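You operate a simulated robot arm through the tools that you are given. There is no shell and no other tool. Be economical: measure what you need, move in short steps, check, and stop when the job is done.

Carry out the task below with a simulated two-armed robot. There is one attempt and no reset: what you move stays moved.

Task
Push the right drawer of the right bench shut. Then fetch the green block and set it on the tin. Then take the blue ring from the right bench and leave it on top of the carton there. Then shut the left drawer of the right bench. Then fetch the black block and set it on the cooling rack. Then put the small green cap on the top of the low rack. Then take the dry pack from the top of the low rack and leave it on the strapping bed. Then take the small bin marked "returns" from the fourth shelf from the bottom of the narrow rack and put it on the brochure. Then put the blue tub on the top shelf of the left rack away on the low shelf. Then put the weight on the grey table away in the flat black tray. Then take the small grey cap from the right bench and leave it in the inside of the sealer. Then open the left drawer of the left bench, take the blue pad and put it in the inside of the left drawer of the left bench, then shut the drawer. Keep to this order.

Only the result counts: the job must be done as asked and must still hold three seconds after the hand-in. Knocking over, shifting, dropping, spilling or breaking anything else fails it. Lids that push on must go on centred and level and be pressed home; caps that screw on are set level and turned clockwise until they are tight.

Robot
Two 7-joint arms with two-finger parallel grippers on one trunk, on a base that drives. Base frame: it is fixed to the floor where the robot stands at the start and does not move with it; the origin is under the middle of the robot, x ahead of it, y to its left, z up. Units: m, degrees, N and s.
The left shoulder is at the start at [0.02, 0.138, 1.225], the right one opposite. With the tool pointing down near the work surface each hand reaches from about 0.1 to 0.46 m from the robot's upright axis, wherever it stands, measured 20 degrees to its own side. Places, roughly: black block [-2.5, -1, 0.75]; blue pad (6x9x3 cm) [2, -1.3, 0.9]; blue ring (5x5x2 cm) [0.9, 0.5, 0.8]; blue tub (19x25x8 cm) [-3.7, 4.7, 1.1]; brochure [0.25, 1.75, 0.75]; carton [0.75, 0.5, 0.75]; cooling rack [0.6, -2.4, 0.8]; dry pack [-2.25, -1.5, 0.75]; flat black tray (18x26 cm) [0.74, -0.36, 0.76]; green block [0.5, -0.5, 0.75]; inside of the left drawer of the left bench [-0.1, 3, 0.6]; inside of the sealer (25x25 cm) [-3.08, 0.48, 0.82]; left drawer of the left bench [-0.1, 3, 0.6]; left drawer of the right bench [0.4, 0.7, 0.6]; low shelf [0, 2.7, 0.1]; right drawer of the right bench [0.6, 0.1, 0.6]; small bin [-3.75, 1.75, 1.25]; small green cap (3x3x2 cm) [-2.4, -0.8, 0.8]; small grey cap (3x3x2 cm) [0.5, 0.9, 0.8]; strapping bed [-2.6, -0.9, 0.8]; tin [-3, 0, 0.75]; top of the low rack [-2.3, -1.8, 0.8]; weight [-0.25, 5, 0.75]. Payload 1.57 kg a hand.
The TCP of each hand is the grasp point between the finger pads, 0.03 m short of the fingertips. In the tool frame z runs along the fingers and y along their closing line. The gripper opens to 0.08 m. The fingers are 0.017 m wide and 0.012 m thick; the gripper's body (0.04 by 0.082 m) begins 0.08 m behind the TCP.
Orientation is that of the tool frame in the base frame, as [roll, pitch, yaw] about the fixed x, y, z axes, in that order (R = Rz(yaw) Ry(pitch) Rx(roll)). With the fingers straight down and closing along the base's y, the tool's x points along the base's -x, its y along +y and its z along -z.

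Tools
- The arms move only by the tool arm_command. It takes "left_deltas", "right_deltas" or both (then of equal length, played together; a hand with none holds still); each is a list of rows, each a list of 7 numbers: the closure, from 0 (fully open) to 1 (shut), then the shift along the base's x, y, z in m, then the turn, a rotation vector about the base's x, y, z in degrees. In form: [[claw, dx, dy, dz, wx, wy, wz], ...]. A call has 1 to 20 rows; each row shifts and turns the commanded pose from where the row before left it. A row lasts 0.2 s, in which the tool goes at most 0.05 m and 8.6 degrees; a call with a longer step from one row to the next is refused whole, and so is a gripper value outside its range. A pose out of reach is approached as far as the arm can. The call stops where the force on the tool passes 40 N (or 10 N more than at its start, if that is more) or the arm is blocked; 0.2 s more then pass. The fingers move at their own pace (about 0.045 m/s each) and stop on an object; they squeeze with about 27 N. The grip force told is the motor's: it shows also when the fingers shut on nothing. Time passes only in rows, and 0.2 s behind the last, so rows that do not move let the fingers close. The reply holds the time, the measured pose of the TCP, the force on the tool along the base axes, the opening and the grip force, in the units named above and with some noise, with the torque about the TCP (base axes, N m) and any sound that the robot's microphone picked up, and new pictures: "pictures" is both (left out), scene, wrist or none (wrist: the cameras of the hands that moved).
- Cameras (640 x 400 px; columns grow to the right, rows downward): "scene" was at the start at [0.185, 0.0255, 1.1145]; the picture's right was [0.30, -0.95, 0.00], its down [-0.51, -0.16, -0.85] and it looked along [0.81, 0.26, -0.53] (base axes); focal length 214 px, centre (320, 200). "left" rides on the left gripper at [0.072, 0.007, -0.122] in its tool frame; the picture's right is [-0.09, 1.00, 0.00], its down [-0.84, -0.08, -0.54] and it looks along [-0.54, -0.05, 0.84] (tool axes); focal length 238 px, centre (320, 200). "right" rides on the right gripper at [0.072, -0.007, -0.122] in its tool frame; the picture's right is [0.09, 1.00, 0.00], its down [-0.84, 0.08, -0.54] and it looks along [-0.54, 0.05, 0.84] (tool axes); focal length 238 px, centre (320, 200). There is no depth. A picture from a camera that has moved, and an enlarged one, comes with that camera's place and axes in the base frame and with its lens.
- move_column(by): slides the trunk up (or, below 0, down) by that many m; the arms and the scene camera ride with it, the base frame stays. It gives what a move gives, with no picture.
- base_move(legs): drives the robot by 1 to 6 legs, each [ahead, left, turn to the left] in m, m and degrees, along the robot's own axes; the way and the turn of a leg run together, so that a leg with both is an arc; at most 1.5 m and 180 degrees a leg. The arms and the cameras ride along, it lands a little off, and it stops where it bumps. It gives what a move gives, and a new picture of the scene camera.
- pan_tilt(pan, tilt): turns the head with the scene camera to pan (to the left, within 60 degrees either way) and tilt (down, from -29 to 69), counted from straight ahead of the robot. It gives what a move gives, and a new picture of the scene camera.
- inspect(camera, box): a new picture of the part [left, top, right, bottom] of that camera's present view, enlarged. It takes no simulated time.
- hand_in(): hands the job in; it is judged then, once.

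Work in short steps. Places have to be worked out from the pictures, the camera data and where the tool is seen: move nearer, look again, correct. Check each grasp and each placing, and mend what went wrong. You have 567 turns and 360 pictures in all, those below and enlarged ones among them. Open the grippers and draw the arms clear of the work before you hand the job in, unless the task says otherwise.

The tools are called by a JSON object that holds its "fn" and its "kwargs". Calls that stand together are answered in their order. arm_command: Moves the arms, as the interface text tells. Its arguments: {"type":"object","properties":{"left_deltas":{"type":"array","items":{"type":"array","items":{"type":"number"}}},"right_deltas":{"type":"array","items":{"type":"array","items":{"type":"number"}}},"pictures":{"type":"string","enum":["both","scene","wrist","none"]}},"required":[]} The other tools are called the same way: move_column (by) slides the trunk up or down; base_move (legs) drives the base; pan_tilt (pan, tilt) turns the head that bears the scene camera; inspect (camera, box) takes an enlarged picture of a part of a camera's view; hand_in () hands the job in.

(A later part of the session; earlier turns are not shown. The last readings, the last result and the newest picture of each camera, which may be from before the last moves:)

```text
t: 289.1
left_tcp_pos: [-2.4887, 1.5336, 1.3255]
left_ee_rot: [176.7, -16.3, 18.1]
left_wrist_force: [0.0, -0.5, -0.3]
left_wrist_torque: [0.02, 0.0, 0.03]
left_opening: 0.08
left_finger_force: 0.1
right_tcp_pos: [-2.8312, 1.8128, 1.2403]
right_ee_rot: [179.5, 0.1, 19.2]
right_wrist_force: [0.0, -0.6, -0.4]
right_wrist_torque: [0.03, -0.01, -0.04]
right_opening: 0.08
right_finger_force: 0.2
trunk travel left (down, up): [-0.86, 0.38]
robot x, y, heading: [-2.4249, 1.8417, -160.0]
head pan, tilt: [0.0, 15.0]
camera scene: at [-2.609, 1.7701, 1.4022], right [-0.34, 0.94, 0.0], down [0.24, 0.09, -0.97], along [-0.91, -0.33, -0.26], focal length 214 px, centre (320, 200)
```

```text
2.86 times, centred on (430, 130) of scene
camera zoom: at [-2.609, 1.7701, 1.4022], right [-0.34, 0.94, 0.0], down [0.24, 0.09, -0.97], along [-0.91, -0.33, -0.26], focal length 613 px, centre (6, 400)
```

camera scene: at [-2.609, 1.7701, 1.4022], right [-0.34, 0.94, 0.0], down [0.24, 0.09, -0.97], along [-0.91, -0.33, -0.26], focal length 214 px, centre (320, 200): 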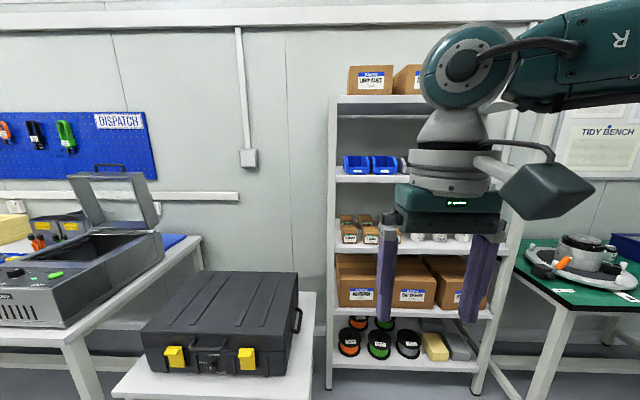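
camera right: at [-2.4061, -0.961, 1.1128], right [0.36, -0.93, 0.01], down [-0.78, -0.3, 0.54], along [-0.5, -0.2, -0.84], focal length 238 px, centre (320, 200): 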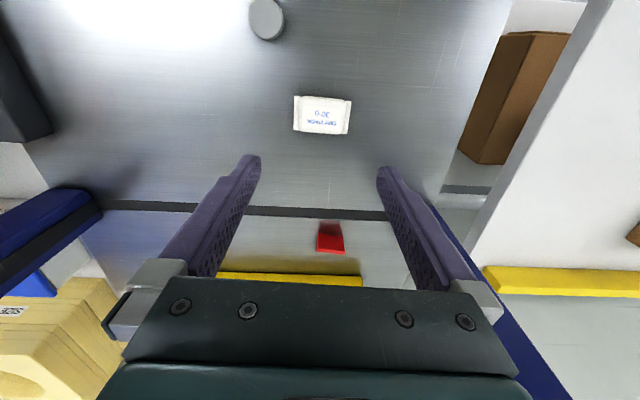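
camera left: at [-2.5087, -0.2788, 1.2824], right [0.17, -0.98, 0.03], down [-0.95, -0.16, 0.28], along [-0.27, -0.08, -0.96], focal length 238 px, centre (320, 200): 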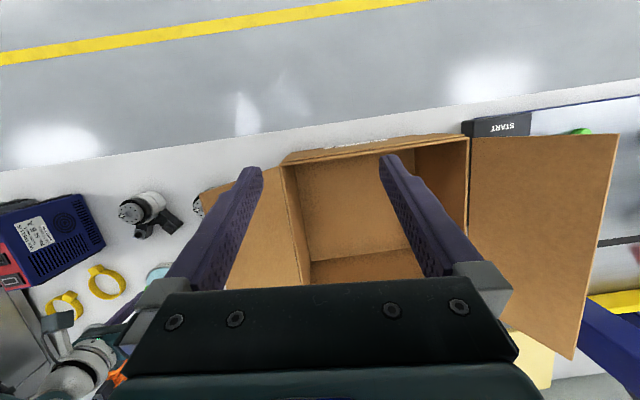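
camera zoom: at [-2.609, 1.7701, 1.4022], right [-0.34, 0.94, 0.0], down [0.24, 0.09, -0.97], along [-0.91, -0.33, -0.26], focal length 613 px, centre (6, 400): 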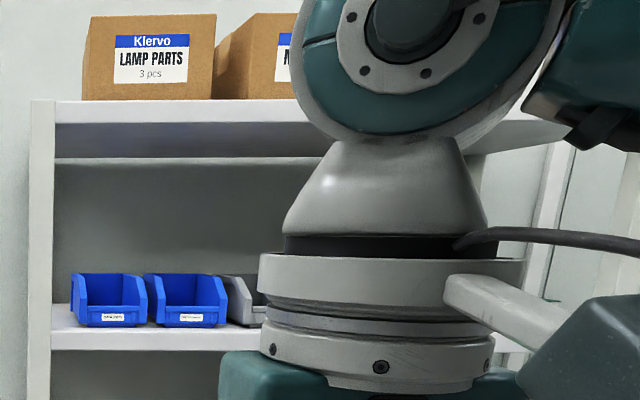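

{"fn": "base_move", "kwargs": {"legs": [[0.1, -0.5, -2]]}}

{"fn": "inspect", "kwargs": {"camera": "scene", "box": [140, 100, 400, 230]}}

```text
t: 292.1
left_tcp_pos: [-2.7554, 1.975, 1.3247]
left_ee_rot: [176.7, -16.2, 16.1]
left_wrist_force: [0.0, -0.5, -0.3]
left_wrist_torque: [0.0, 0.03, -0.04]
left_opening: 0.0802
left_finger_force: 0.1
right_tcp_pos: [-3.0884, 2.2678, 1.2408]
right_ee_rot: [179.6, -0.1, 17.3]
right_wrist_force: [-0.3, -0.8, 0.9]
right_wrist_torque: [-0.03, -0.01, 0.0]
right_opening: 0.0801
right_finger_force: 0.1
trunk travel left (down, up): [-0.86, 0.38]
robot x, y, heading: [-2.682, 2.2811, -161.8]
head pan, tilt: [0.0, 15.0]
camera scene: at [-2.8672, 2.2163, 1.4022], right [-0.31, 0.95, 0.0], down [0.25, 0.08, -0.97], along [-0.92, -0.3, -0.26], focal length 214 px, centre (320, 200)
```

scene: 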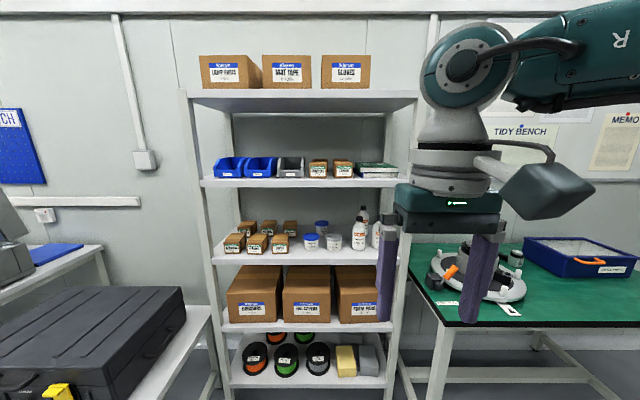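

```text
2.46 times, centred on (270, 165) of scene
camera zoom: at [-2.8672, 2.2163, 1.4022], right [-0.31, 0.95, 0.0], down [0.25, 0.08, -0.97], along [-0.92, -0.3, -0.26], focal length 528 px, centre (443, 286)
```

zoom: 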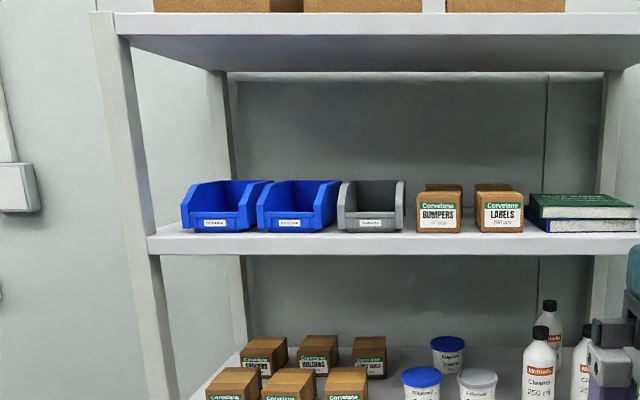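

{"fn": "inspect", "kwargs": {"camera": "scene", "box": [210, 150, 310, 185]}}

```text
6.40 times, centred on (260, 168) of scene
camera zoom: at [-2.8672, 2.2163, 1.4022], right [-0.31, 0.95, 0.0], down [0.25, 0.08, -0.97], along [-0.92, -0.3, -0.26], focal length 1373 px, centre (704, 408)
```

zoom: 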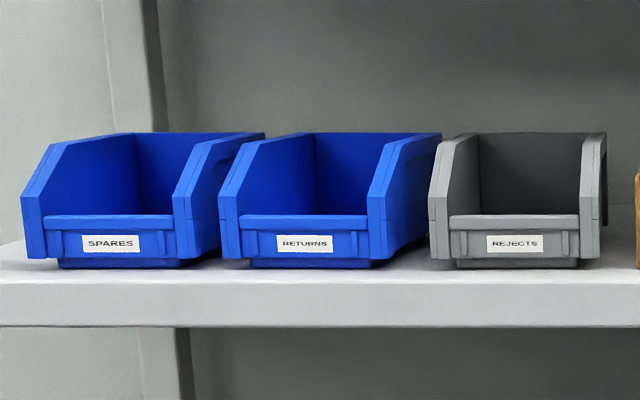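

The middle blue bin is "RETURNS" (label at ≈(-3.592,1.722,1.281), ~10 cm wide – too wide to span). I'll grip its right side wall from the front, one finger inside. First drive into position.

{"fn": "base_move", "kwargs": {"legs": [[0.25, 0.31, -0.7]]}}

{"fn": "arm_command", "kwargs": {"right_deltas": [[0.6, 0, 0, 0.02, -2.56, 8.1, 0], [0.6, 0, 0, 0.02, -2.56, 8.1, 0], [0.6, 0, 0, 0.02, -2.56, 8.1, 0], [0.6, 0, 0, 0.02, -2.56, 8.1, 0], [0.6, 0, 0, 0.02, -2.56, 8.1, 0], [0.6, 0, 0, 0, -2.56, 8.1, 0], [0.6, 0, 0, 0, -2.56, 8.1, 0], [0.6, 0, 0, 0, -2.56, 8.1, 0]], "pictures": "both"}}

```text
t: 294.6
left_tcp_pos: [-2.9022, 1.6022, 1.3254]
left_ee_rot: [176.7, -16.3, 15.2]
left_wrist_force: [0.5, -0.1, -0.3]
left_wrist_torque: [-0.01, 0.03, 0.0]
left_opening: 0.0802
left_finger_force: 0.1
right_tcp_pos: [-3.2299, 1.9001, 1.2414]
right_ee_rot: [179.5, 0.0, 16.4]
right_wrist_force: [0.5, 0.3, 0.6]
right_wrist_torque: [-0.05, -0.01, -0.03]
right_opening: 0.08
right_finger_force: 0.0
trunk travel left (down, up): [-0.86, 0.38]
robot x, y, heading: [-2.8245, 1.9057, -162.9]
head pan, tilt: [0.0, 15.0]
camera scene: at [-3.01, 1.8457, 1.4022], right [-0.3, 0.96, 0.0], down [0.25, 0.08, -0.97], along [-0.92, -0.29, -0.26], focal length 214 px, centre (320, 200)
```

scene: 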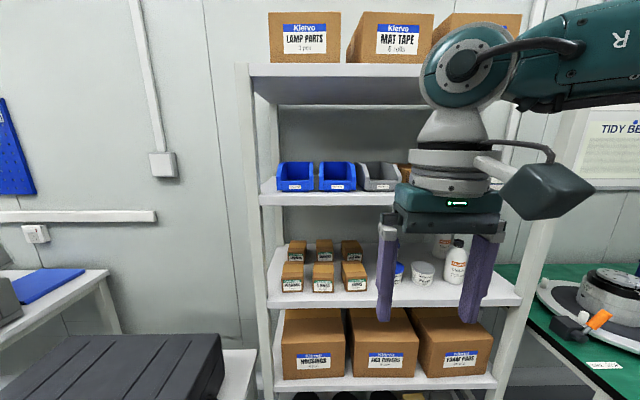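

```text
t: 296.6
left_tcp_pos: [-2.9021, 1.603, 1.3247]
left_ee_rot: [176.6, -16.3, 15.2]
left_wrist_force: [0.5, 0.9, -0.2]
left_wrist_torque: [0.03, 0.01, -0.01]
left_opening: 0.0799
left_finger_force: 0.0
right_tcp_pos: [-3.1893, 1.915, 1.2592]
right_ee_rot: [176.2, 54.2, 13.1]
right_wrist_force: [-0.2, 0.8, 0.7]
right_wrist_torque: [-0.02, -0.01, 0.01]
right_opening: 0.0321
right_finger_force: 0.0
trunk travel left (down, up): [-0.86, 0.38]
robot x, y, heading: [-2.8237, 1.9015, -163.0]
head pan, tilt: [0.0, 15.0]
stopped in row 8 (right hand): the arm was blocked; the commanded pose is now the measured one
camera scene: at [-3.0099, 1.8456, 1.4022], right [-0.3, 0.96, 0.0], down [0.25, 0.08, -0.97], along [-0.92, -0.29, -0.26], focal length 214 px, centre (320, 200)
camera right: at [-3.0547, 1.9618, 1.2716], right [0.33, -0.94, -0.04], down [-0.04, -0.05, 1.0], along [-0.94, -0.33, -0.05], focal length 238 px, centre (320, 200)
```

scene: 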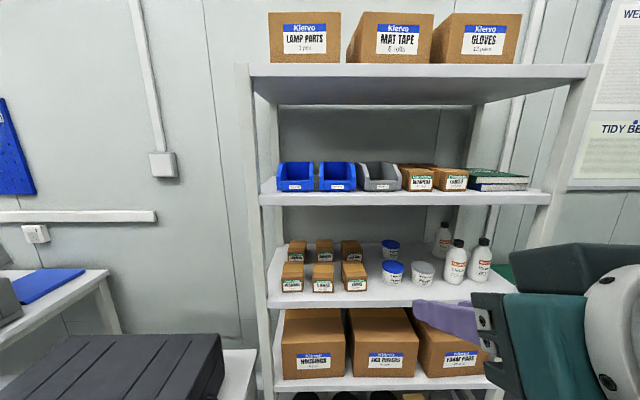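
right: 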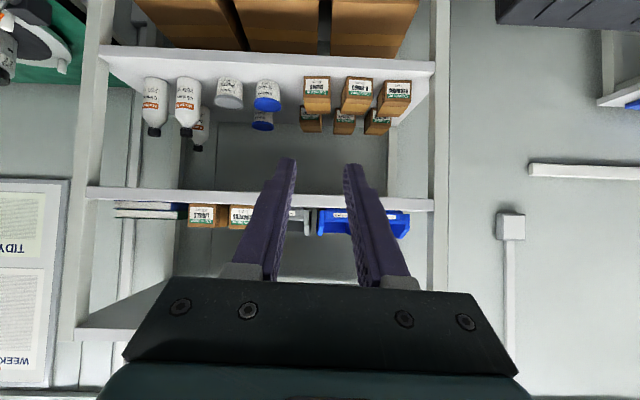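

The wrist blocks past ~54° here; more extension will help. Drive 0.22 m closer first, then correct the small twist and extend.

{"fn": "base_move", "kwargs": {"legs": [[0.22, 0, 0.3]]}}

{"fn": "arm_command", "kwargs": {"right_deltas": [[0.6, -0.01, -0.003, 0.02, 2.1, 0.7, 1.6], [0.6, -0.02, -0.012, 0.03, 0, 0, 0], [0.6, -0.02, -0.012, 0.03, -1.2, 3.8, 0], [0.6, -0.02, -0.012, 0, -1.2, 3.8, 0]], "pictures": "wrist"}}

```text
t: 298.3
left_tcp_pos: [-3.1077, 1.5387, 1.3244]
left_ee_rot: [176.7, -16.2, 15.3]
left_wrist_force: [-0.1, 0.4, 0.5]
left_wrist_torque: [-0.01, -0.01, 0.0]
left_opening: 0.0797
left_finger_force: 0.1
right_tcp_pos: [-3.3962, 1.8504, 1.2592]
right_ee_rot: [176.2, 54.3, 13.3]
right_wrist_force: [0.1, 0.4, 1.1]
right_wrist_torque: [-0.01, 0.0, -0.03]
right_opening: 0.0318
right_finger_force: 0.0
trunk travel left (down, up): [-0.86, 0.38]
robot x, y, heading: [-3.0318, 1.8391, -162.6]
head pan, tilt: [0.0, 15.0]
camera scene: at [-3.2168, 1.7807, 1.4022], right [-0.3, 0.95, 0.0], down [0.25, 0.08, -0.97], along [-0.92, -0.29, -0.26], focal length 214 px, centre (320, 200)
```

scene: 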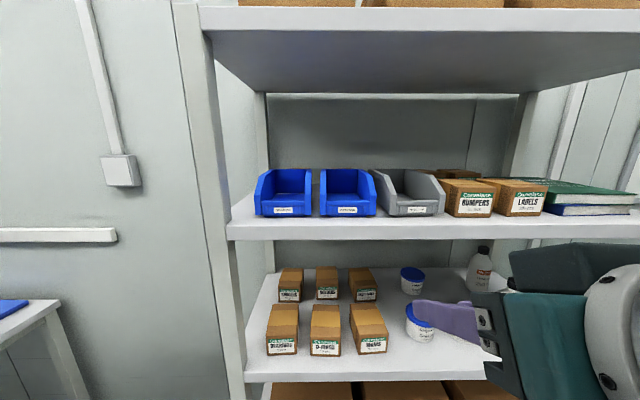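

```text
t: 299.0
left_tcp_pos: [-3.1077, 1.5379, 1.3258]
left_ee_rot: [176.6, -16.3, 15.4]
left_wrist_force: [0.4, -0.3, 0.3]
left_wrist_torque: [0.0, -0.02, 0.0]
left_opening: 0.0799
left_finger_force: 0.0
right_tcp_pos: [-3.4054, 1.8344, 1.27]
right_ee_rot: [-179.8, 47.6, 19.0]
right_wrist_force: [-0.7, 1.3, 0.0]
right_wrist_torque: [0.0, 0.01, 0.0]
right_opening: 0.0322
right_finger_force: 0.1
trunk travel left (down, up): [-0.86, 0.38]
robot x, y, heading: [-3.035, 1.8357, -162.6]
head pan, tilt: [0.0, 15.0]
stopped in row 3 (right hand): the arm was blocked; the commanded pose is now the measured one
camera right: at [-3.2766, 1.886, 1.2992], right [0.38, -0.92, -0.07], down [-0.13, -0.13, 0.98], along [-0.92, -0.36, -0.17], focal length 238 px, centre (320, 200)
```

right: 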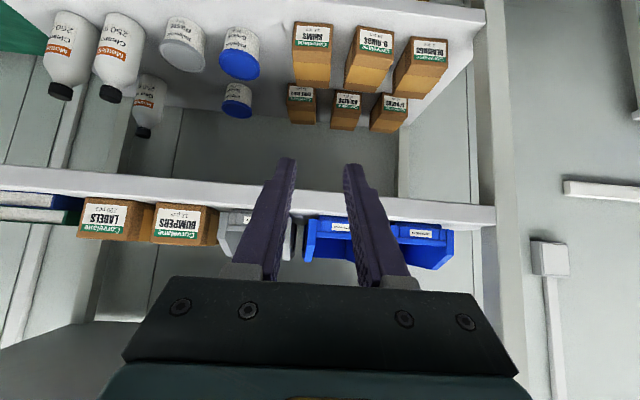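

Cramped near the body. Back the base 0.12 m, extend the arm forward, then tilt further.

{"fn": "base_move", "kwargs": {"legs": [[-0.12, 0, 0]]}}

{"fn": "arm_command", "kwargs": {"right_deltas": [[0.6, -0.038, -0.012, 0.01, 0, 0, 0], [0.6, -0.038, -0.012, 0.01, 0, 0, 0], [0.6, -0.038, -0.012, 0.01, -1.2, 3.8, 0], [0.6, -0.02, -0.006, 0.01, -2.0, 6.5, 0], [0.6, 0, 0, 0, -2.0, 6.5, 0], [0.6, 0, 0, 0, -2.0, 6.5, 0]], "pictures": "wrist"}}

```text
t: 300.3
left_tcp_pos: [-2.9937, 1.5749, 1.3246]
left_ee_rot: [176.6, -16.4, 15.5]
left_wrist_force: [0.5, 0.7, 0.0]
left_wrist_torque: [0.01, -0.01, -0.03]
left_opening: 0.0799
left_finger_force: 0.2
right_tcp_pos: [-3.2914, 1.8706, 1.2706]
right_ee_rot: [-179.8, 47.8, 19.1]
right_wrist_force: [0.2, 0.3, 0.4]
right_wrist_torque: [-0.02, 0.0, 0.01]
right_opening: 0.0322
right_finger_force: 0.0
trunk travel left (down, up): [-0.86, 0.38]
robot x, y, heading: [-2.9185, 1.8766, -162.8]
head pan, tilt: [0.0, 15.0]
camera scene: at [-3.102, 1.8167, 1.4022], right [-0.3, 0.95, 0.0], down [0.25, 0.08, -0.97], along [-0.92, -0.29, -0.26], focal length 214 px, centre (320, 200)
```

scene: 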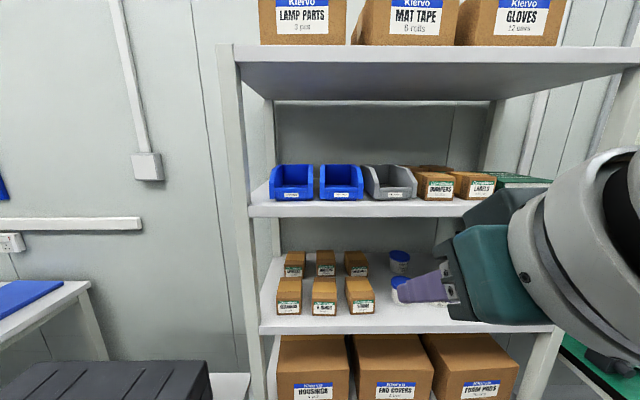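

```text
t: 301.9
left_tcp_pos: [-2.9933, 1.5742, 1.3256]
left_ee_rot: [176.5, -16.4, 15.3]
left_wrist_force: [-0.1, -0.2, 0.4]
left_wrist_torque: [0.06, -0.02, 0.0]
left_opening: 0.0803
left_finger_force: 0.1
right_tcp_pos: [-3.3962, 1.8324, 1.2453]
right_ee_rot: [179.9, 59.8, 17.8]
right_wrist_force: [0.0, 0.1, -0.4]
right_wrist_torque: [0.01, 0.01, -0.02]
right_opening: 0.0318
right_finger_force: 0.1
right hand out of reach, approached as far as the arm can: row 6
trunk travel left (down, up): [-0.86, 0.38]
robot x, y, heading: [-2.9167, 1.8742, -162.9]
head pan, tilt: [0.0, 15.0]
stopped in row 6 (right hand): the arm was blocked; the commanded pose is now the measured one
camera right: at [-3.2618, 1.882, 1.2455], right [0.35, -0.93, -0.08], down [0.07, -0.06, 1.0], along [-0.93, -0.35, 0.04], focal length 238 px, centre (320, 200)
```

right: 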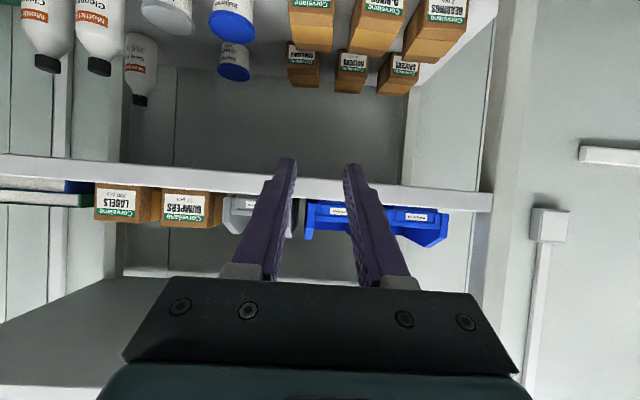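

Raising the trunk so the arm works lower relative to the shoulder.

{"fn": "move_column", "kwargs": {"by": 0.22}}

{"fn": "arm_command", "kwargs": {"right_deltas": [[0.6, 0, 0, -0.05, 0, 0, 0], [0.6, 0, 0, -0.05, 0, 0, 0], [0.6, 0, 0, -0.03, -1.5, 4.7, 0], [0.6, 0, 0, 0, -1.5, 4.7, 0]], "pictures": "wrist"}}

```text
t: 304.2
left_tcp_pos: [-2.9918, 1.5751, 1.5452]
left_ee_rot: [176.7, -16.3, 15.5]
left_wrist_force: [0.5, -0.4, 0.2]
left_wrist_torque: [-0.02, -0.01, 0.0]
left_opening: 0.0801
left_finger_force: 0.0
right_tcp_pos: [-3.3948, 1.8315, 1.4667]
right_ee_rot: [179.8, 59.9, 17.9]
right_wrist_force: [-0.3, -0.5, -0.5]
right_wrist_torque: [0.02, 0.05, 0.04]
right_opening: 0.032
right_finger_force: 0.0
trunk travel left (down, up): [-1.08, 0.16]
robot x, y, heading: [-2.919, 1.8759, -162.7]
head pan, tilt: [0.0, 15.0]
```

```text
t: 305.2
left_tcp_pos: [-2.9933, 1.5749, 1.5459]
left_ee_rot: [176.7, -16.3, 15.5]
left_wrist_force: [-0.8, -0.1, 0.0]
left_wrist_torque: [0.0, 0.0, 0.03]
left_opening: 0.0799
left_finger_force: 0.1
right_tcp_pos: [-3.3872, 1.749, 1.3926]
right_ee_rot: [-179.4, 69.1, 17.7]
right_wrist_force: [-0.4, 0.1, -0.1]
right_wrist_torque: [-0.01, 0.0, -0.03]
right_opening: 0.0322
right_finger_force: 0.0
right hand out of reach, approached as far as the arm can: row 1, 2, 3, 4
trunk travel left (down, up): [-1.08, 0.16]
robot x, y, heading: [-2.9184, 1.8771, -162.5]
head pan, tilt: [0.0, 15.0]
camera right: at [-3.2559, 1.7951, 1.3692], right [0.33, -0.94, -0.09], down [0.22, -0.02, 0.97], along [-0.92, -0.34, 0.21], focal length 238 px, centre (320, 200)
```

right: 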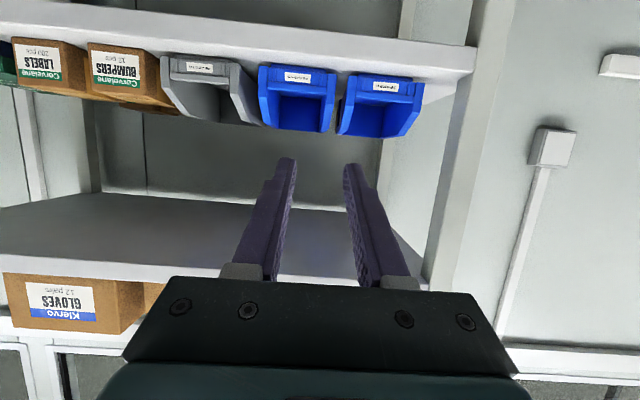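

The hand now points ~69° forward at lateral centre; I'll use base and trunk for the final approach. Zoom the bins from the wrist camera.

{"fn": "inspect", "kwargs": {"camera": "right", "box": [150, 40, 440, 150]}}

{"fn": "inspect", "kwargs": {"camera": "scene", "box": [220, 180, 460, 330]}}

```text
2.21 times, centred on (295, 95) of right
camera zoom: at [-3.2559, 1.7951, 1.3692], right [0.33, -0.94, -0.09], down [0.22, -0.02, 0.97], along [-0.92, -0.34, 0.21], focal length 526 px, centre (375, 432)
```

zoom: 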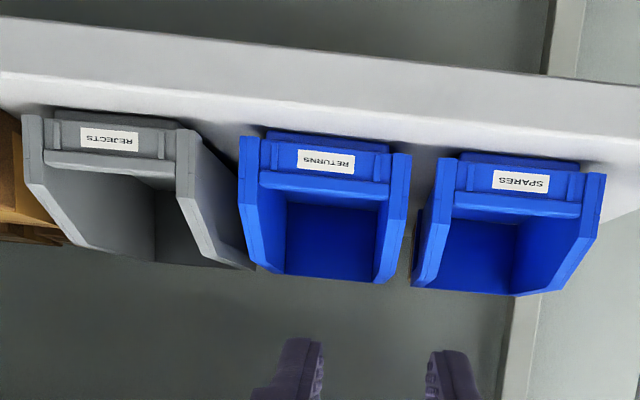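

```text
2.67 times, centred on (340, 255) of scene
camera zoom: at [-3.1019, 1.8167, 1.6222], right [-0.3, 0.95, 0.0], down [0.25, 0.08, -0.97], along [-0.92, -0.29, -0.26], focal length 572 px, centre (267, 53)
```

zoom: 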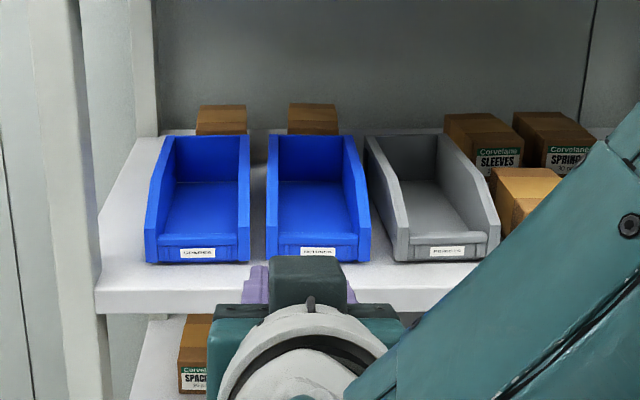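

Wall of RETURNS bin: front edge at ≈(-3.593,1.762), gap to the grey bin ≈25 mm. Lower the trunk 0.085, shift right 0.075 m and go ahead 0.14 m, opening to 24 mm.

{"fn": "move_column", "kwargs": {"by": -0.085}}

{"fn": "base_move", "kwargs": {"legs": [[0.14, -0.075, 0]]}}

{"fn": "arm_command", "kwargs": {"right_deltas": [[0.7, 0, 0, 0, 0, 0, 0], [0.7, 0, 0, 0, 0, 0, 0]], "pictures": "wrist"}}

```text
t: 306.4
left_tcp_pos: [-2.9938, 1.5751, 1.4602]
left_ee_rot: [176.7, -16.2, 15.4]
left_wrist_force: [-0.2, -0.2, -0.2]
left_wrist_torque: [0.01, 0.02, -0.02]
left_opening: 0.08
left_finger_force: 0.0
right_tcp_pos: [-3.3883, 1.7473, 1.3081]
right_ee_rot: [-179.4, 69.1, 17.8]
right_wrist_force: [0.6, -0.5, 0.7]
right_wrist_torque: [0.0, 0.01, 0.0]
right_opening: 0.0322
right_finger_force: 0.1
trunk travel left (down, up): [-0.995, 0.245]
robot x, y, heading: [-2.9142, 1.8761, -162.6]
head pan, tilt: [0.0, 15.0]
```

```text
t: 307.8
left_tcp_pos: [-3.1475, 1.604, 1.4603]
left_ee_rot: [176.8, -16.3, 15.3]
left_wrist_force: [-0.1, -0.8, 0.0]
left_wrist_torque: [0.01, -0.02, -0.03]
left_opening: 0.0801
left_finger_force: 0.1
right_tcp_pos: [-3.5417, 1.7777, 1.3073]
right_ee_rot: [-179.4, 69.2, 17.8]
right_wrist_force: [0.1, 0.5, -0.2]
right_wrist_torque: [0.02, 0.03, 0.03]
right_opening: 0.0321
right_finger_force: 0.1
trunk travel left (down, up): [-0.995, 0.245]
robot x, y, heading: [-3.0714, 1.904, -162.9]
head pan, tilt: [0.0, 15.0]
camera scene: at [-3.2551, 1.847, 1.5372], right [-0.3, 0.95, 0.0], down [0.25, 0.08, -0.97], along [-0.92, -0.29, -0.26], focal length 214 px, centre (320, 200)
```

scene: 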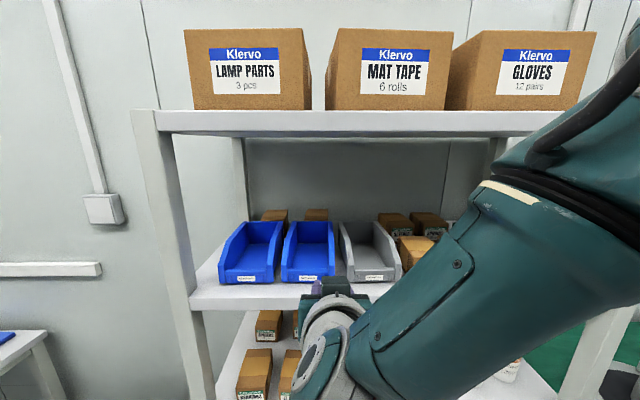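

```text
t: 308.4
left_tcp_pos: [-3.1483, 1.6043, 1.4602]
left_ee_rot: [176.7, -16.2, 15.3]
left_wrist_force: [0.1, -0.5, -0.2]
left_wrist_torque: [0.0, 0.0, -0.02]
left_opening: 0.0799
left_finger_force: 0.1
right_tcp_pos: [-3.5418, 1.779, 1.3078]
right_ee_rot: [-179.3, 69.1, 17.7]
right_wrist_force: [0.4, 0.2, 0.0]
right_wrist_torque: [0.02, 0.03, 0.02]
right_opening: 0.0239
right_finger_force: 0.1
trunk travel left (down, up): [-0.995, 0.245]
robot x, y, heading: [-3.0695, 1.9038, -162.4]
head pan, tilt: [0.0, 15.0]
camera right: at [-3.4091, 1.8261, 1.2842], right [0.32, -0.94, -0.09], down [0.22, -0.02, 0.97], along [-0.92, -0.34, 0.2], focal length 238 px, centre (320, 200)
```

right: 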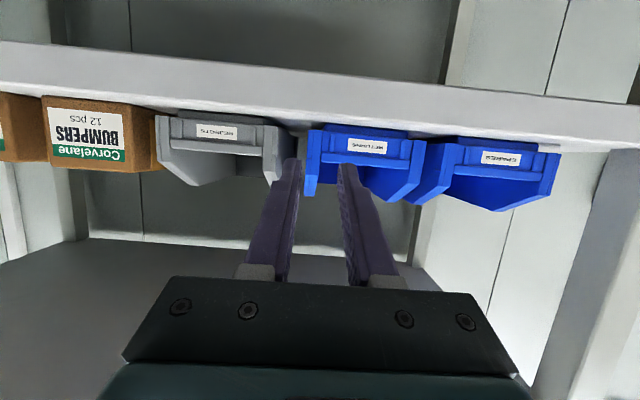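

The wall is ~5 mm right of the tool axis; correct and advance 5 cm with the base, then check.

{"fn": "base_move", "kwargs": {"legs": [[0.0, -0.005, 0], [0.05, 0, 0]]}}

{"fn": "inspect", "kwargs": {"camera": "right", "box": [120, 80, 520, 300]}}

```text
t: 309.6
left_tcp_pos: [-3.1957, 1.5956, 1.4602]
left_ee_rot: [176.7, -16.3, 15.4]
left_wrist_force: [-0.3, -0.2, -0.2]
left_wrist_torque: [0.03, 0.0, 0.02]
left_opening: 0.0798
left_finger_force: 0.0
right_tcp_pos: [-3.5904, 1.767, 1.308]
right_ee_rot: [-179.3, 69.1, 17.7]
right_wrist_force: [0.1, 0.0, 0.1]
right_wrist_torque: [0.01, -0.01, 0.01]
right_opening: 0.0244
right_finger_force: 0.2
trunk travel left (down, up): [-0.995, 0.245]
robot x, y, heading: [-3.1221, 1.8973, -162.7]
head pan, tilt: [0.0, 15.0]
camera scene: at [-3.3041, 1.8368, 1.5372], right [-0.3, 0.95, 0.0], down [0.25, 0.08, -0.97], along [-0.92, -0.29, -0.26], focal length 214 px, centre (320, 200)
```

scene: 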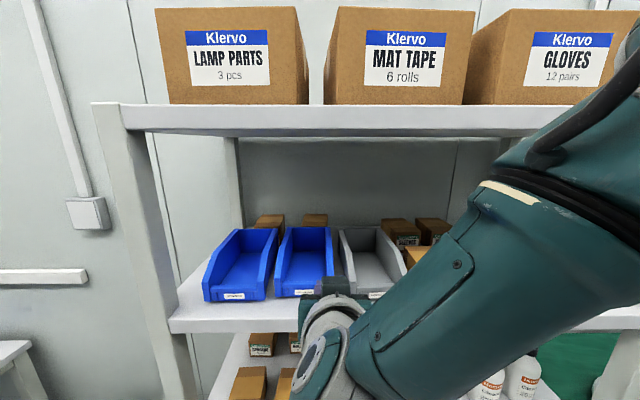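

```text
1.60 times, centred on (320, 190) of right
camera zoom: at [-3.458, 1.8156, 1.2841], right [0.33, -0.94, -0.09], down [0.22, -0.02, 0.97], along [-0.92, -0.34, 0.2], focal length 381 px, centre (320, 216)
```

zoom: 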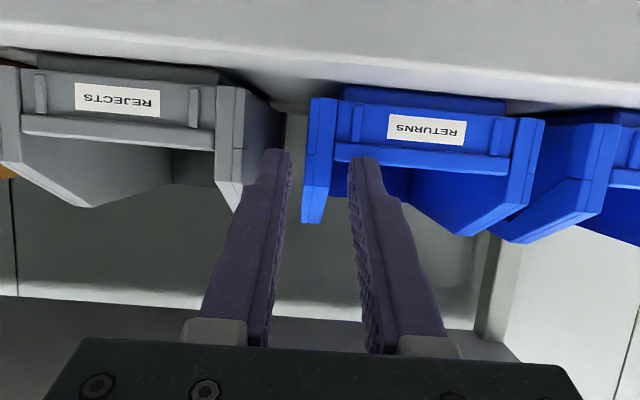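

Fingers straddle the wall nicely: outer in the gap, inner inside the bin. Advance 5 cm more and grip.

{"fn": "base_move", "kwargs": {"legs": [[0.05, 0, 0]]}}

{"fn": "arm_command", "kwargs": {"right_deltas": [[1, 0, 0, 0, 0, 0, 0], [1, 0, 0, 0, 0, 0, 0], [1, 0, 0, 0, 0, 0, 0]], "pictures": "wrist"}}

```text
t: 310.6
left_tcp_pos: [-3.2419, 1.5803, 1.4607]
left_ee_rot: [176.7, -16.3, 15.5]
left_wrist_force: [-1.1, 0.5, -0.4]
left_wrist_torque: [0.03, 0.03, 0.0]
left_opening: 0.0802
left_finger_force: 0.0
right_tcp_pos: [-3.6364, 1.7534, 1.3082]
right_ee_rot: [-179.4, 69.0, 17.9]
right_wrist_force: [-0.2, 0.9, 0.3]
right_wrist_torque: [0.02, 0.02, 0.04]
right_opening: 0.024
right_finger_force: 0.0
trunk travel left (down, up): [-0.995, 0.245]
robot x, y, heading: [-3.1643, 1.8825, -162.7]
head pan, tilt: [0.0, 15.0]
camera scene: at [-3.3507, 1.822, 1.5372], right [-0.3, 0.95, 0.0], down [0.25, 0.08, -0.97], along [-0.92, -0.29, -0.26], focal length 214 px, centre (320, 200)
```

scene: 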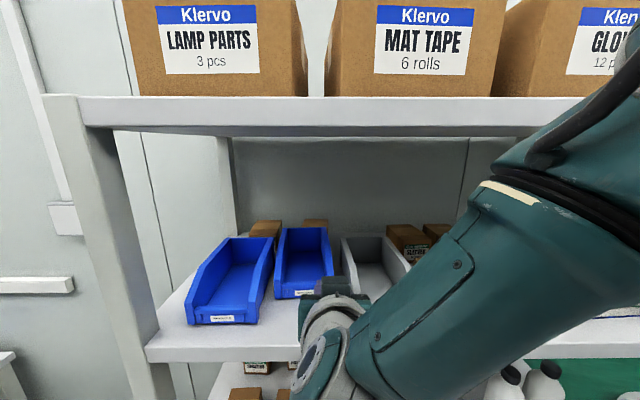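

```text
t: 311.4
left_tcp_pos: [-3.2412, 1.5794, 1.4594]
left_ee_rot: [176.6, -16.3, 15.4]
left_wrist_force: [0.0, -0.1, 0.2]
left_wrist_torque: [-0.01, -0.05, -0.03]
left_opening: 0.0798
left_finger_force: 0.1
right_tcp_pos: [-3.6373, 1.7536, 1.3077]
right_ee_rot: [-179.3, 69.1, 17.9]
right_wrist_force: [-0.6, 0.6, -0.8]
right_wrist_torque: [0.02, -0.01, 0.0]
right_opening: 0.0002
right_finger_force: 20.7
trunk travel left (down, up): [-0.995, 0.245]
robot x, y, heading: [-3.1688, 1.8841, -162.4]
head pan, tilt: [0.0, 15.0]
camera right: at [-3.5045, 1.8007, 1.284], right [0.33, -0.94, -0.09], down [0.22, -0.02, 0.97], along [-0.92, -0.34, 0.2], focal length 238 px, centre (320, 200)
```

right: 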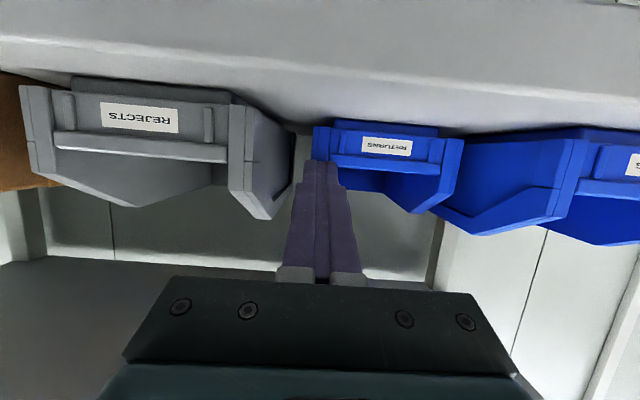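

The inner finger nudged the bin back ~5 cm (lip higher than thought) and closed on nothing. Back off 7 cm, raise 2.2 cm, reopen, and look again.

{"fn": "base_move", "kwargs": {"legs": [[-0.07, 0, 0]]}}

{"fn": "move_column", "kwargs": {"by": 0.022}}

{"fn": "arm_command", "kwargs": {"right_deltas": [[0.7, 0, 0, 0, 0, 0, 0], [0.7, 0, 0, 0, 0, 0, 0]], "pictures": "wrist"}}

{"fn": "inspect", "kwargs": {"camera": "scene", "box": [180, 190, 420, 340]}}

```text
t: 312.4
left_tcp_pos: [-3.1766, 1.6, 1.461]
left_ee_rot: [176.7, -16.2, 15.6]
left_wrist_force: [-0.2, 0.3, -0.3]
left_wrist_torque: [0.0, 0.02, -0.02]
left_opening: 0.08
left_finger_force: 0.1
right_tcp_pos: [-3.5709, 1.7726, 1.3075]
right_ee_rot: [-179.3, 69.1, 18.0]
right_wrist_force: [0.0, -0.4, -0.1]
right_wrist_torque: [-0.02, 0.0, 0.0]
right_opening: 0.0003
right_finger_force: 21.4
trunk travel left (down, up): [-0.995, 0.245]
robot x, y, heading: [-3.0989, 1.9067, -162.7]
head pan, tilt: [0.0, 15.0]
camera scene: at [-3.2851, 1.8423, 1.5372], right [-0.3, 0.95, 0.0], down [0.25, 0.08, -0.97], along [-0.92, -0.29, -0.26], focal length 214 px, centre (320, 200)
```

scene: 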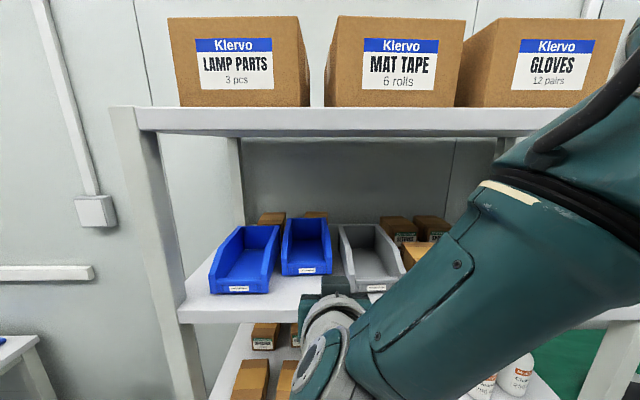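

```text
t: 313.1
left_tcp_pos: [-3.1763, 1.6009, 1.4817]
left_ee_rot: [176.7, -16.3, 15.4]
left_wrist_force: [0.0, 0.7, -0.1]
left_wrist_torque: [-0.01, -0.02, 0.0]
left_opening: 0.0801
left_finger_force: 0.0
right_tcp_pos: [-3.5702, 1.7721, 1.3301]
right_ee_rot: [-179.3, 69.0, 18.0]
right_wrist_force: [0.2, 0.0, 0.8]
right_wrist_torque: [0.01, -0.02, 0.0]
right_opening: 0.0003
right_finger_force: 21.3
trunk travel left (down, up): [-1.017, 0.223]
robot x, y, heading: [-3.101, 1.9038, -162.6]
head pan, tilt: [0.0, 15.0]
```

```text
t: 313.7
left_tcp_pos: [-3.1763, 1.6015, 1.4814]
left_ee_rot: [176.6, -16.3, 15.5]
left_wrist_force: [-0.1, -0.9, -0.4]
left_wrist_torque: [-0.02, 0.0, 0.0]
left_opening: 0.0799
left_finger_force: 0.1
right_tcp_pos: [-3.5708, 1.7716, 1.3305]
right_ee_rot: [-179.3, 69.1, 18.1]
right_wrist_force: [-0.3, 0.3, -0.2]
right_wrist_torque: [-0.01, 0.0, -0.02]
right_opening: 0.0238
right_finger_force: 0.1
trunk travel left (down, up): [-1.017, 0.223]
robot x, y, heading: [-3.103, 1.8989, -162.4]
head pan, tilt: [0.0, 15.0]
camera right: at [-3.439, 1.8209, 1.3061], right [0.33, -0.94, -0.09], down [0.22, -0.02, 0.97], along [-0.92, -0.34, 0.2], focal length 238 px, centre (320, 200)
```

right: 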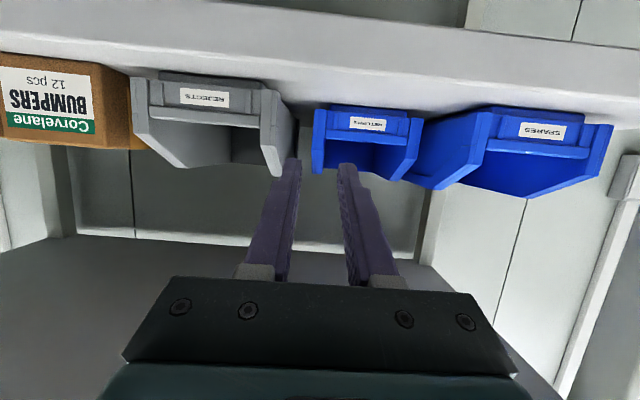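

```text
2.67 times, centred on (300, 265) of scene
camera zoom: at [-3.2851, 1.8423, 1.5592], right [-0.3, 0.95, 0.0], down [0.25, 0.08, -0.97], along [-0.92, -0.29, -0.26], focal length 572 px, centre (373, 27)
```

zoom: 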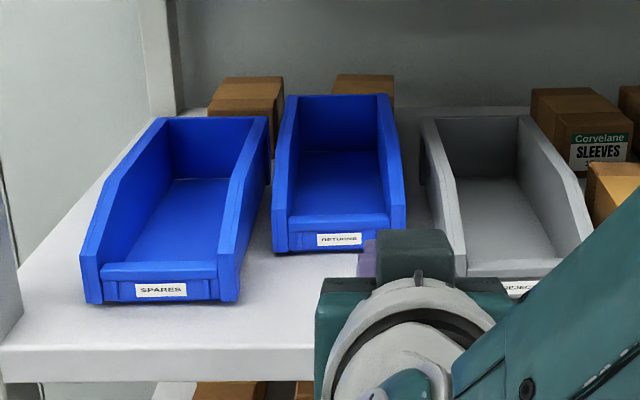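

Bin is 5.8 cm deeper now; its lip top ≈1.299 so the new height (tip bottom ≈1.312) clears it. Alignment is good; advance 11 cm in two steps.

{"fn": "base_move", "kwargs": {"legs": [[0.065, 0, 0]]}}

{"fn": "inspect", "kwargs": {"camera": "right", "box": [120, 80, 520, 300]}}

```text
t: 314.7
left_tcp_pos: [-3.2385, 1.5807, 1.4826]
left_ee_rot: [176.7, -16.3, 15.5]
left_wrist_force: [0.7, -1.2, -0.4]
left_wrist_torque: [-0.01, 0.0, -0.03]
left_opening: 0.0802
left_finger_force: 0.0
right_tcp_pos: [-3.633, 1.7522, 1.3289]
right_ee_rot: [-179.2, 69.1, 18.0]
right_wrist_force: [-0.6, -0.1, -0.3]
right_wrist_torque: [0.01, 0.04, -0.05]
right_opening: 0.0242
right_finger_force: 0.1
trunk travel left (down, up): [-1.017, 0.223]
robot x, y, heading: [-3.1637, 1.883, -162.5]
head pan, tilt: [0.0, 15.0]
camera scene: at [-3.3477, 1.8226, 1.5592], right [-0.3, 0.95, 0.0], down [0.25, 0.08, -0.97], along [-0.92, -0.29, -0.26], focal length 214 px, centre (320, 200)
```

scene: 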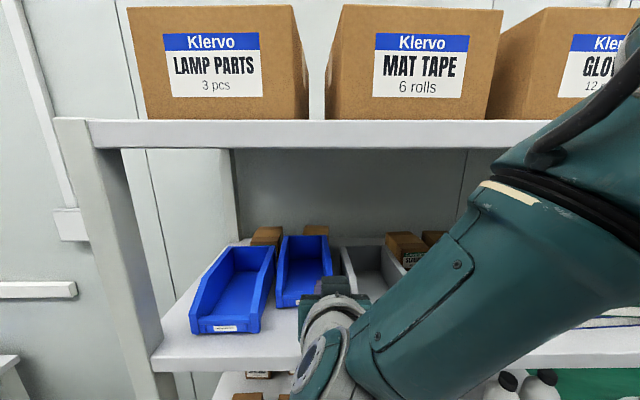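

```text
1.60 times, centred on (320, 190) of right
camera zoom: at [-3.5016, 1.8011, 1.306], right [0.33, -0.94, -0.09], down [0.22, -0.02, 0.97], along [-0.92, -0.34, 0.2], focal length 381 px, centre (320, 216)
```

zoom: 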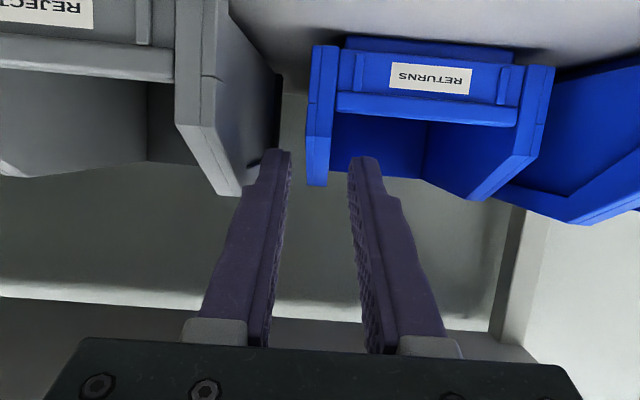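

Tips are just at the bin front, inner finger above the lip. Advance 5 cm and check before closing.

{"fn": "base_move", "kwargs": {"legs": [[0.05, 0, 0]]}}

{"fn": "inspect", "kwargs": {"camera": "right", "box": [120, 80, 520, 300]}}

```text
t: 315.6
left_tcp_pos: [-3.2871, 1.5651, 1.4808]
left_ee_rot: [176.6, -16.3, 15.5]
left_wrist_force: [-1.3, 0.2, 0.9]
left_wrist_torque: [-0.02, -0.02, 0.01]
left_opening: 0.0801
left_finger_force: 0.2
right_tcp_pos: [-3.6818, 1.7386, 1.3282]
right_ee_rot: [-179.3, 69.1, 18.1]
right_wrist_force: [-0.7, -0.1, 0.2]
right_wrist_torque: [-0.01, 0.04, 0.03]
right_opening: 0.0242
right_finger_force: 0.1
trunk travel left (down, up): [-1.017, 0.223]
robot x, y, heading: [-3.2153, 1.8669, -162.6]
head pan, tilt: [0.0, 15.0]
camera scene: at [-3.3959, 1.8075, 1.5592], right [-0.3, 0.95, 0.0], down [0.25, 0.08, -0.97], along [-0.92, -0.29, -0.26], focal length 214 px, centre (320, 200)
```

scene: 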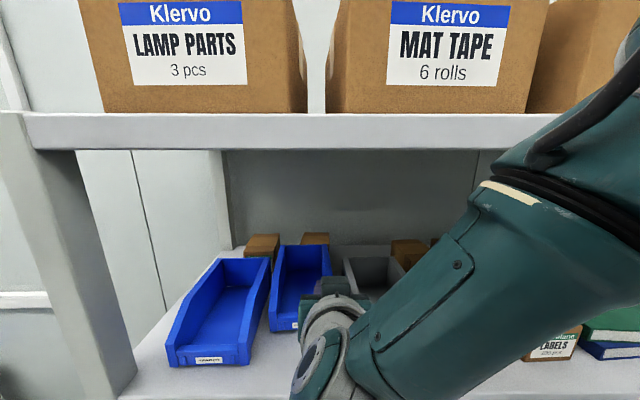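

```text
1.60 times, centred on (320, 190) of right
camera zoom: at [-3.5496, 1.786, 1.306], right [0.33, -0.94, -0.09], down [0.22, -0.02, 0.97], along [-0.92, -0.34, 0.2], focal length 381 px, centre (320, 216)
```

zoom: 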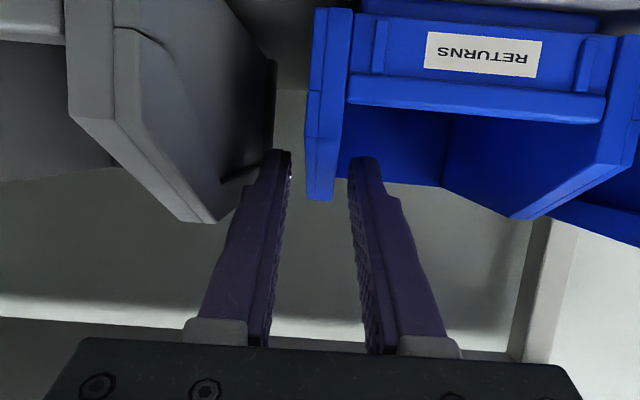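

Fingers straddle the wall ~2.5 cm past its front. Close.

{"fn": "arm_command", "kwargs": {"right_deltas": [[1, 0, 0, 0, 0, 0, 0], [1, 0, 0, 0, 0, 0, 0], [1, 0, 0, 0, 0, 0, 0]], "pictures": "wrist"}}

```text
t: 316.4
left_tcp_pos: [-3.287, 1.5655, 1.4806]
left_ee_rot: [176.6, -16.4, 15.5]
left_wrist_force: [-0.6, 0.0, 0.2]
left_wrist_torque: [0.0, 0.01, 0.0]
left_opening: 0.0802
left_finger_force: 0.1
right_tcp_pos: [-3.6814, 1.7382, 1.3297]
right_ee_rot: [-179.3, 68.9, 18.0]
right_wrist_force: [0.9, 0.9, 0.2]
right_wrist_torque: [-0.03, 0.03, 0.01]
right_opening: 0.0111
right_finger_force: 27.3
trunk travel left (down, up): [-1.017, 0.223]
robot x, y, heading: [-3.2126, 1.8708, -162.5]
head pan, tilt: [0.0, 15.0]
camera right: at [-3.5495, 1.786, 1.3059], right [0.33, -0.94, -0.09], down [0.22, -0.02, 0.97], along [-0.92, -0.34, 0.2], focal length 238 px, centre (320, 200)
```

right: 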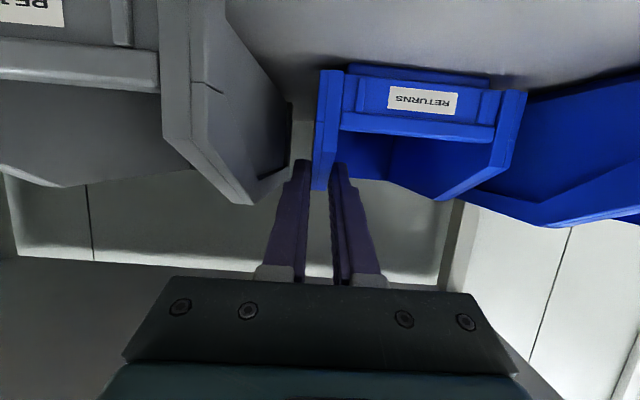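

Wall gripped (11 mm). Lift 1.5 cm and check that it holds level.

{"fn": "move_column", "kwargs": {"by": 0.015}}

{"fn": "inspect", "kwargs": {"camera": "scene", "box": [120, 220, 420, 400]}}

```text
t: 317.0
left_tcp_pos: [-3.2871, 1.5643, 1.4962]
left_ee_rot: [176.6, -16.3, 15.5]
left_wrist_force: [-0.3, 0.0, 0.9]
left_wrist_torque: [0.01, -0.02, -0.05]
left_opening: 0.08
left_finger_force: 0.1
right_tcp_pos: [-3.6808, 1.7381, 1.3443]
right_ee_rot: [-179.3, 69.1, 18.0]
right_wrist_force: [0.0, -0.5, -1.2]
right_wrist_torque: [0.09, -0.04, 0.02]
right_opening: 0.0114
right_finger_force: 27.3
trunk travel left (down, up): [-1.032, 0.208]
robot x, y, heading: [-3.2098, 1.8676, -162.7]
head pan, tilt: [0.0, 15.0]
```

```text
2.13 times, centred on (270, 310) of scene
camera zoom: at [-3.3958, 1.8075, 1.5742], right [-0.3, 0.95, 0.0], down [0.25, 0.08, -0.97], along [-0.92, -0.29, -0.26], focal length 458 px, centre (427, -35)
```

zoom: 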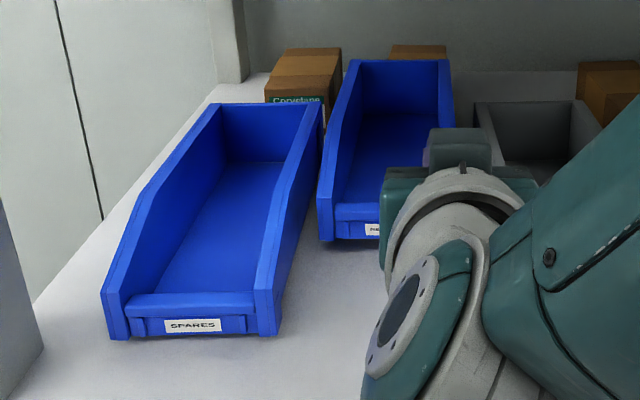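

Bin is lifted and level (light). Raise above the neighbours (8.5 cm) and pull straight back.

{"fn": "move_column", "kwargs": {"by": 0.085}}

{"fn": "base_move", "kwargs": {"legs": [[-0.5, 0, 0]]}}

```text
t: 318.2
left_tcp_pos: [-3.2877, 1.5647, 1.5832]
left_ee_rot: [176.6, -16.2, 15.4]
left_wrist_force: [-0.3, -0.1, 0.3]
left_wrist_torque: [0.01, -0.02, -0.02]
left_opening: 0.0797
left_finger_force: 0.1
right_tcp_pos: [-3.6804, 1.7374, 1.4301]
right_ee_rot: [-179.4, 69.0, 18.0]
right_wrist_force: [-0.2, -0.8, -0.8]
right_wrist_torque: [0.11, -0.09, 0.02]
right_opening: 0.0113
right_finger_force: 27.2
trunk travel left (down, up): [-1.117, 0.123]
robot x, y, heading: [-3.2103, 1.8644, -162.5]
head pan, tilt: [0.0, 15.0]
```

```text
t: 321.1
left_tcp_pos: [-2.8176, 1.7125, 1.5828]
left_ee_rot: [176.5, -16.2, 15.0]
left_wrist_force: [-0.5, 0.8, 1.2]
left_wrist_torque: [-0.02, 0.02, 0.01]
left_opening: 0.0799
left_finger_force: 0.0
right_tcp_pos: [-3.2106, 1.8886, 1.4302]
right_ee_rot: [-179.3, 69.2, 17.6]
right_wrist_force: [-0.4, 0.1, -1.0]
right_wrist_torque: [0.08, -0.04, 0.01]
right_opening: 0.0115
right_finger_force: 26.9
trunk travel left (down, up): [-1.117, 0.123]
robot x, y, heading: [-2.7358, 2.0143, -163.0]
head pan, tilt: [0.0, 15.0]
camera scene: at [-2.924, 1.9556, 1.6592], right [-0.29, 0.96, 0.0], down [0.25, 0.08, -0.97], along [-0.92, -0.28, -0.26], focal length 214 px, centre (320, 200)
```

scene: 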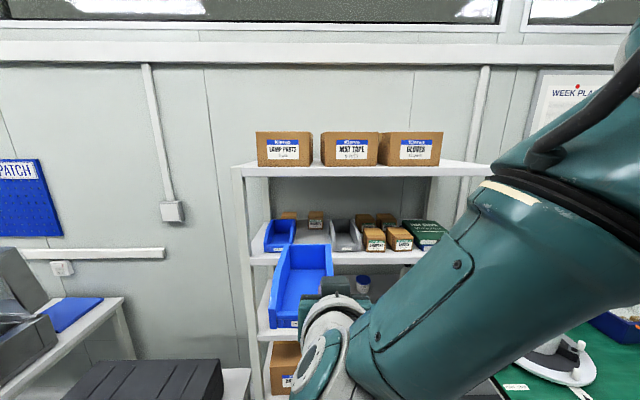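

Bin extracted. Back further, turn around and drive to the left bench for the brochure.

{"fn": "pan_tilt", "kwargs": {"pan": 0, "tilt": 35}}

{"fn": "base_move", "kwargs": {"legs": [[-0.3, 0, 0], [0, 0, -180], [0.9, -0.57, 0.5], [0.7, -0.57, 0]]}}

```text
t: 322.0
left_tcp_pos: [-2.8168, 1.7118, 1.5819]
left_ee_rot: [176.6, -16.3, 15.1]
left_wrist_force: [-0.1, -0.8, -0.2]
left_wrist_torque: [-0.01, -0.01, -0.03]
left_opening: 0.0803
left_finger_force: 0.1
right_tcp_pos: [-3.2101, 1.8883, 1.4297]
right_ee_rot: [-179.2, 69.1, 17.5]
right_wrist_force: [-0.8, 0.5, -2.1]
right_wrist_torque: [0.08, -0.05, 0.03]
right_opening: 0.0111
right_finger_force: 27.3
trunk travel left (down, up): [-1.117, 0.123]
robot x, y, heading: [-2.7413, 2.0114, -163.0]
head pan, tilt: [0.0, 35.0]
camera scene: at [-2.9189, 1.9571, 1.6273], right [-0.29, 0.96, 0.0], down [0.55, 0.17, -0.82], along [-0.78, -0.24, -0.57], focal length 214 px, centre (320, 200)
```

scene: 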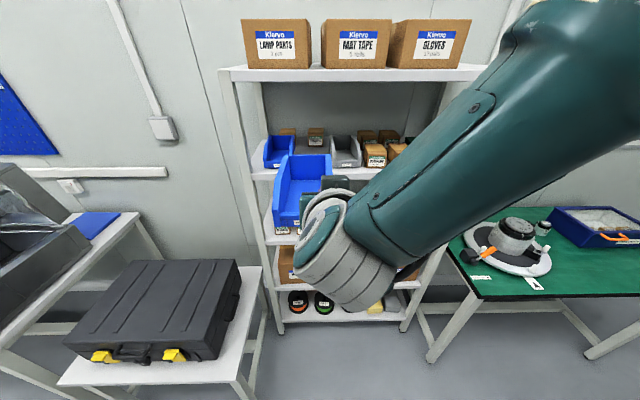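

```text
t: 340.8
left_tcp_pos: [-0.5003, 1.8042, 1.5824]
left_ee_rot: [176.7, -16.3, -164.0]
left_wrist_force: [0.6, 0.6, 0.1]
left_wrist_torque: [-0.01, -0.04, 0.0]
left_opening: 0.0801
left_finger_force: 0.0
right_tcp_pos: [-0.1041, 1.6354, 1.4298]
right_ee_rot: [-179.3, 69.0, -161.5]
right_wrist_force: [0.6, 0.6, -0.4]
right_wrist_torque: [-0.08, 0.06, 0.04]
right_opening: 0.0114
right_finger_force: 27.1
trunk travel left (down, up): [-1.117, 0.123]
robot x, y, heading: [-0.5737, 1.5039, 17.9]
head pan, tilt: [0.0, 35.0]
camera scene: at [-0.3949, 1.5583, 1.6272], right [0.31, -0.95, 0.0], down [-0.55, -0.18, -0.82], along [0.78, 0.25, -0.57], focal length 214 px, centre (320, 200)
```

scene: 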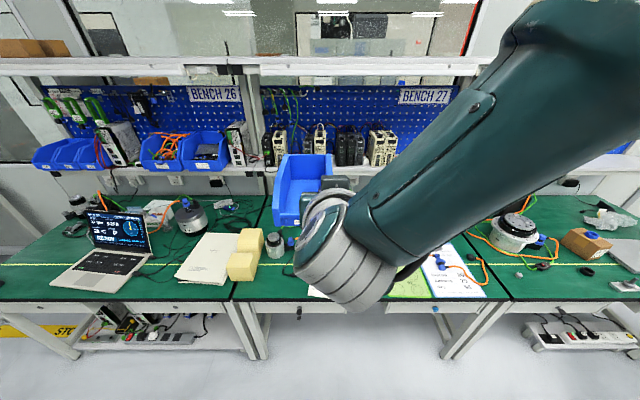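

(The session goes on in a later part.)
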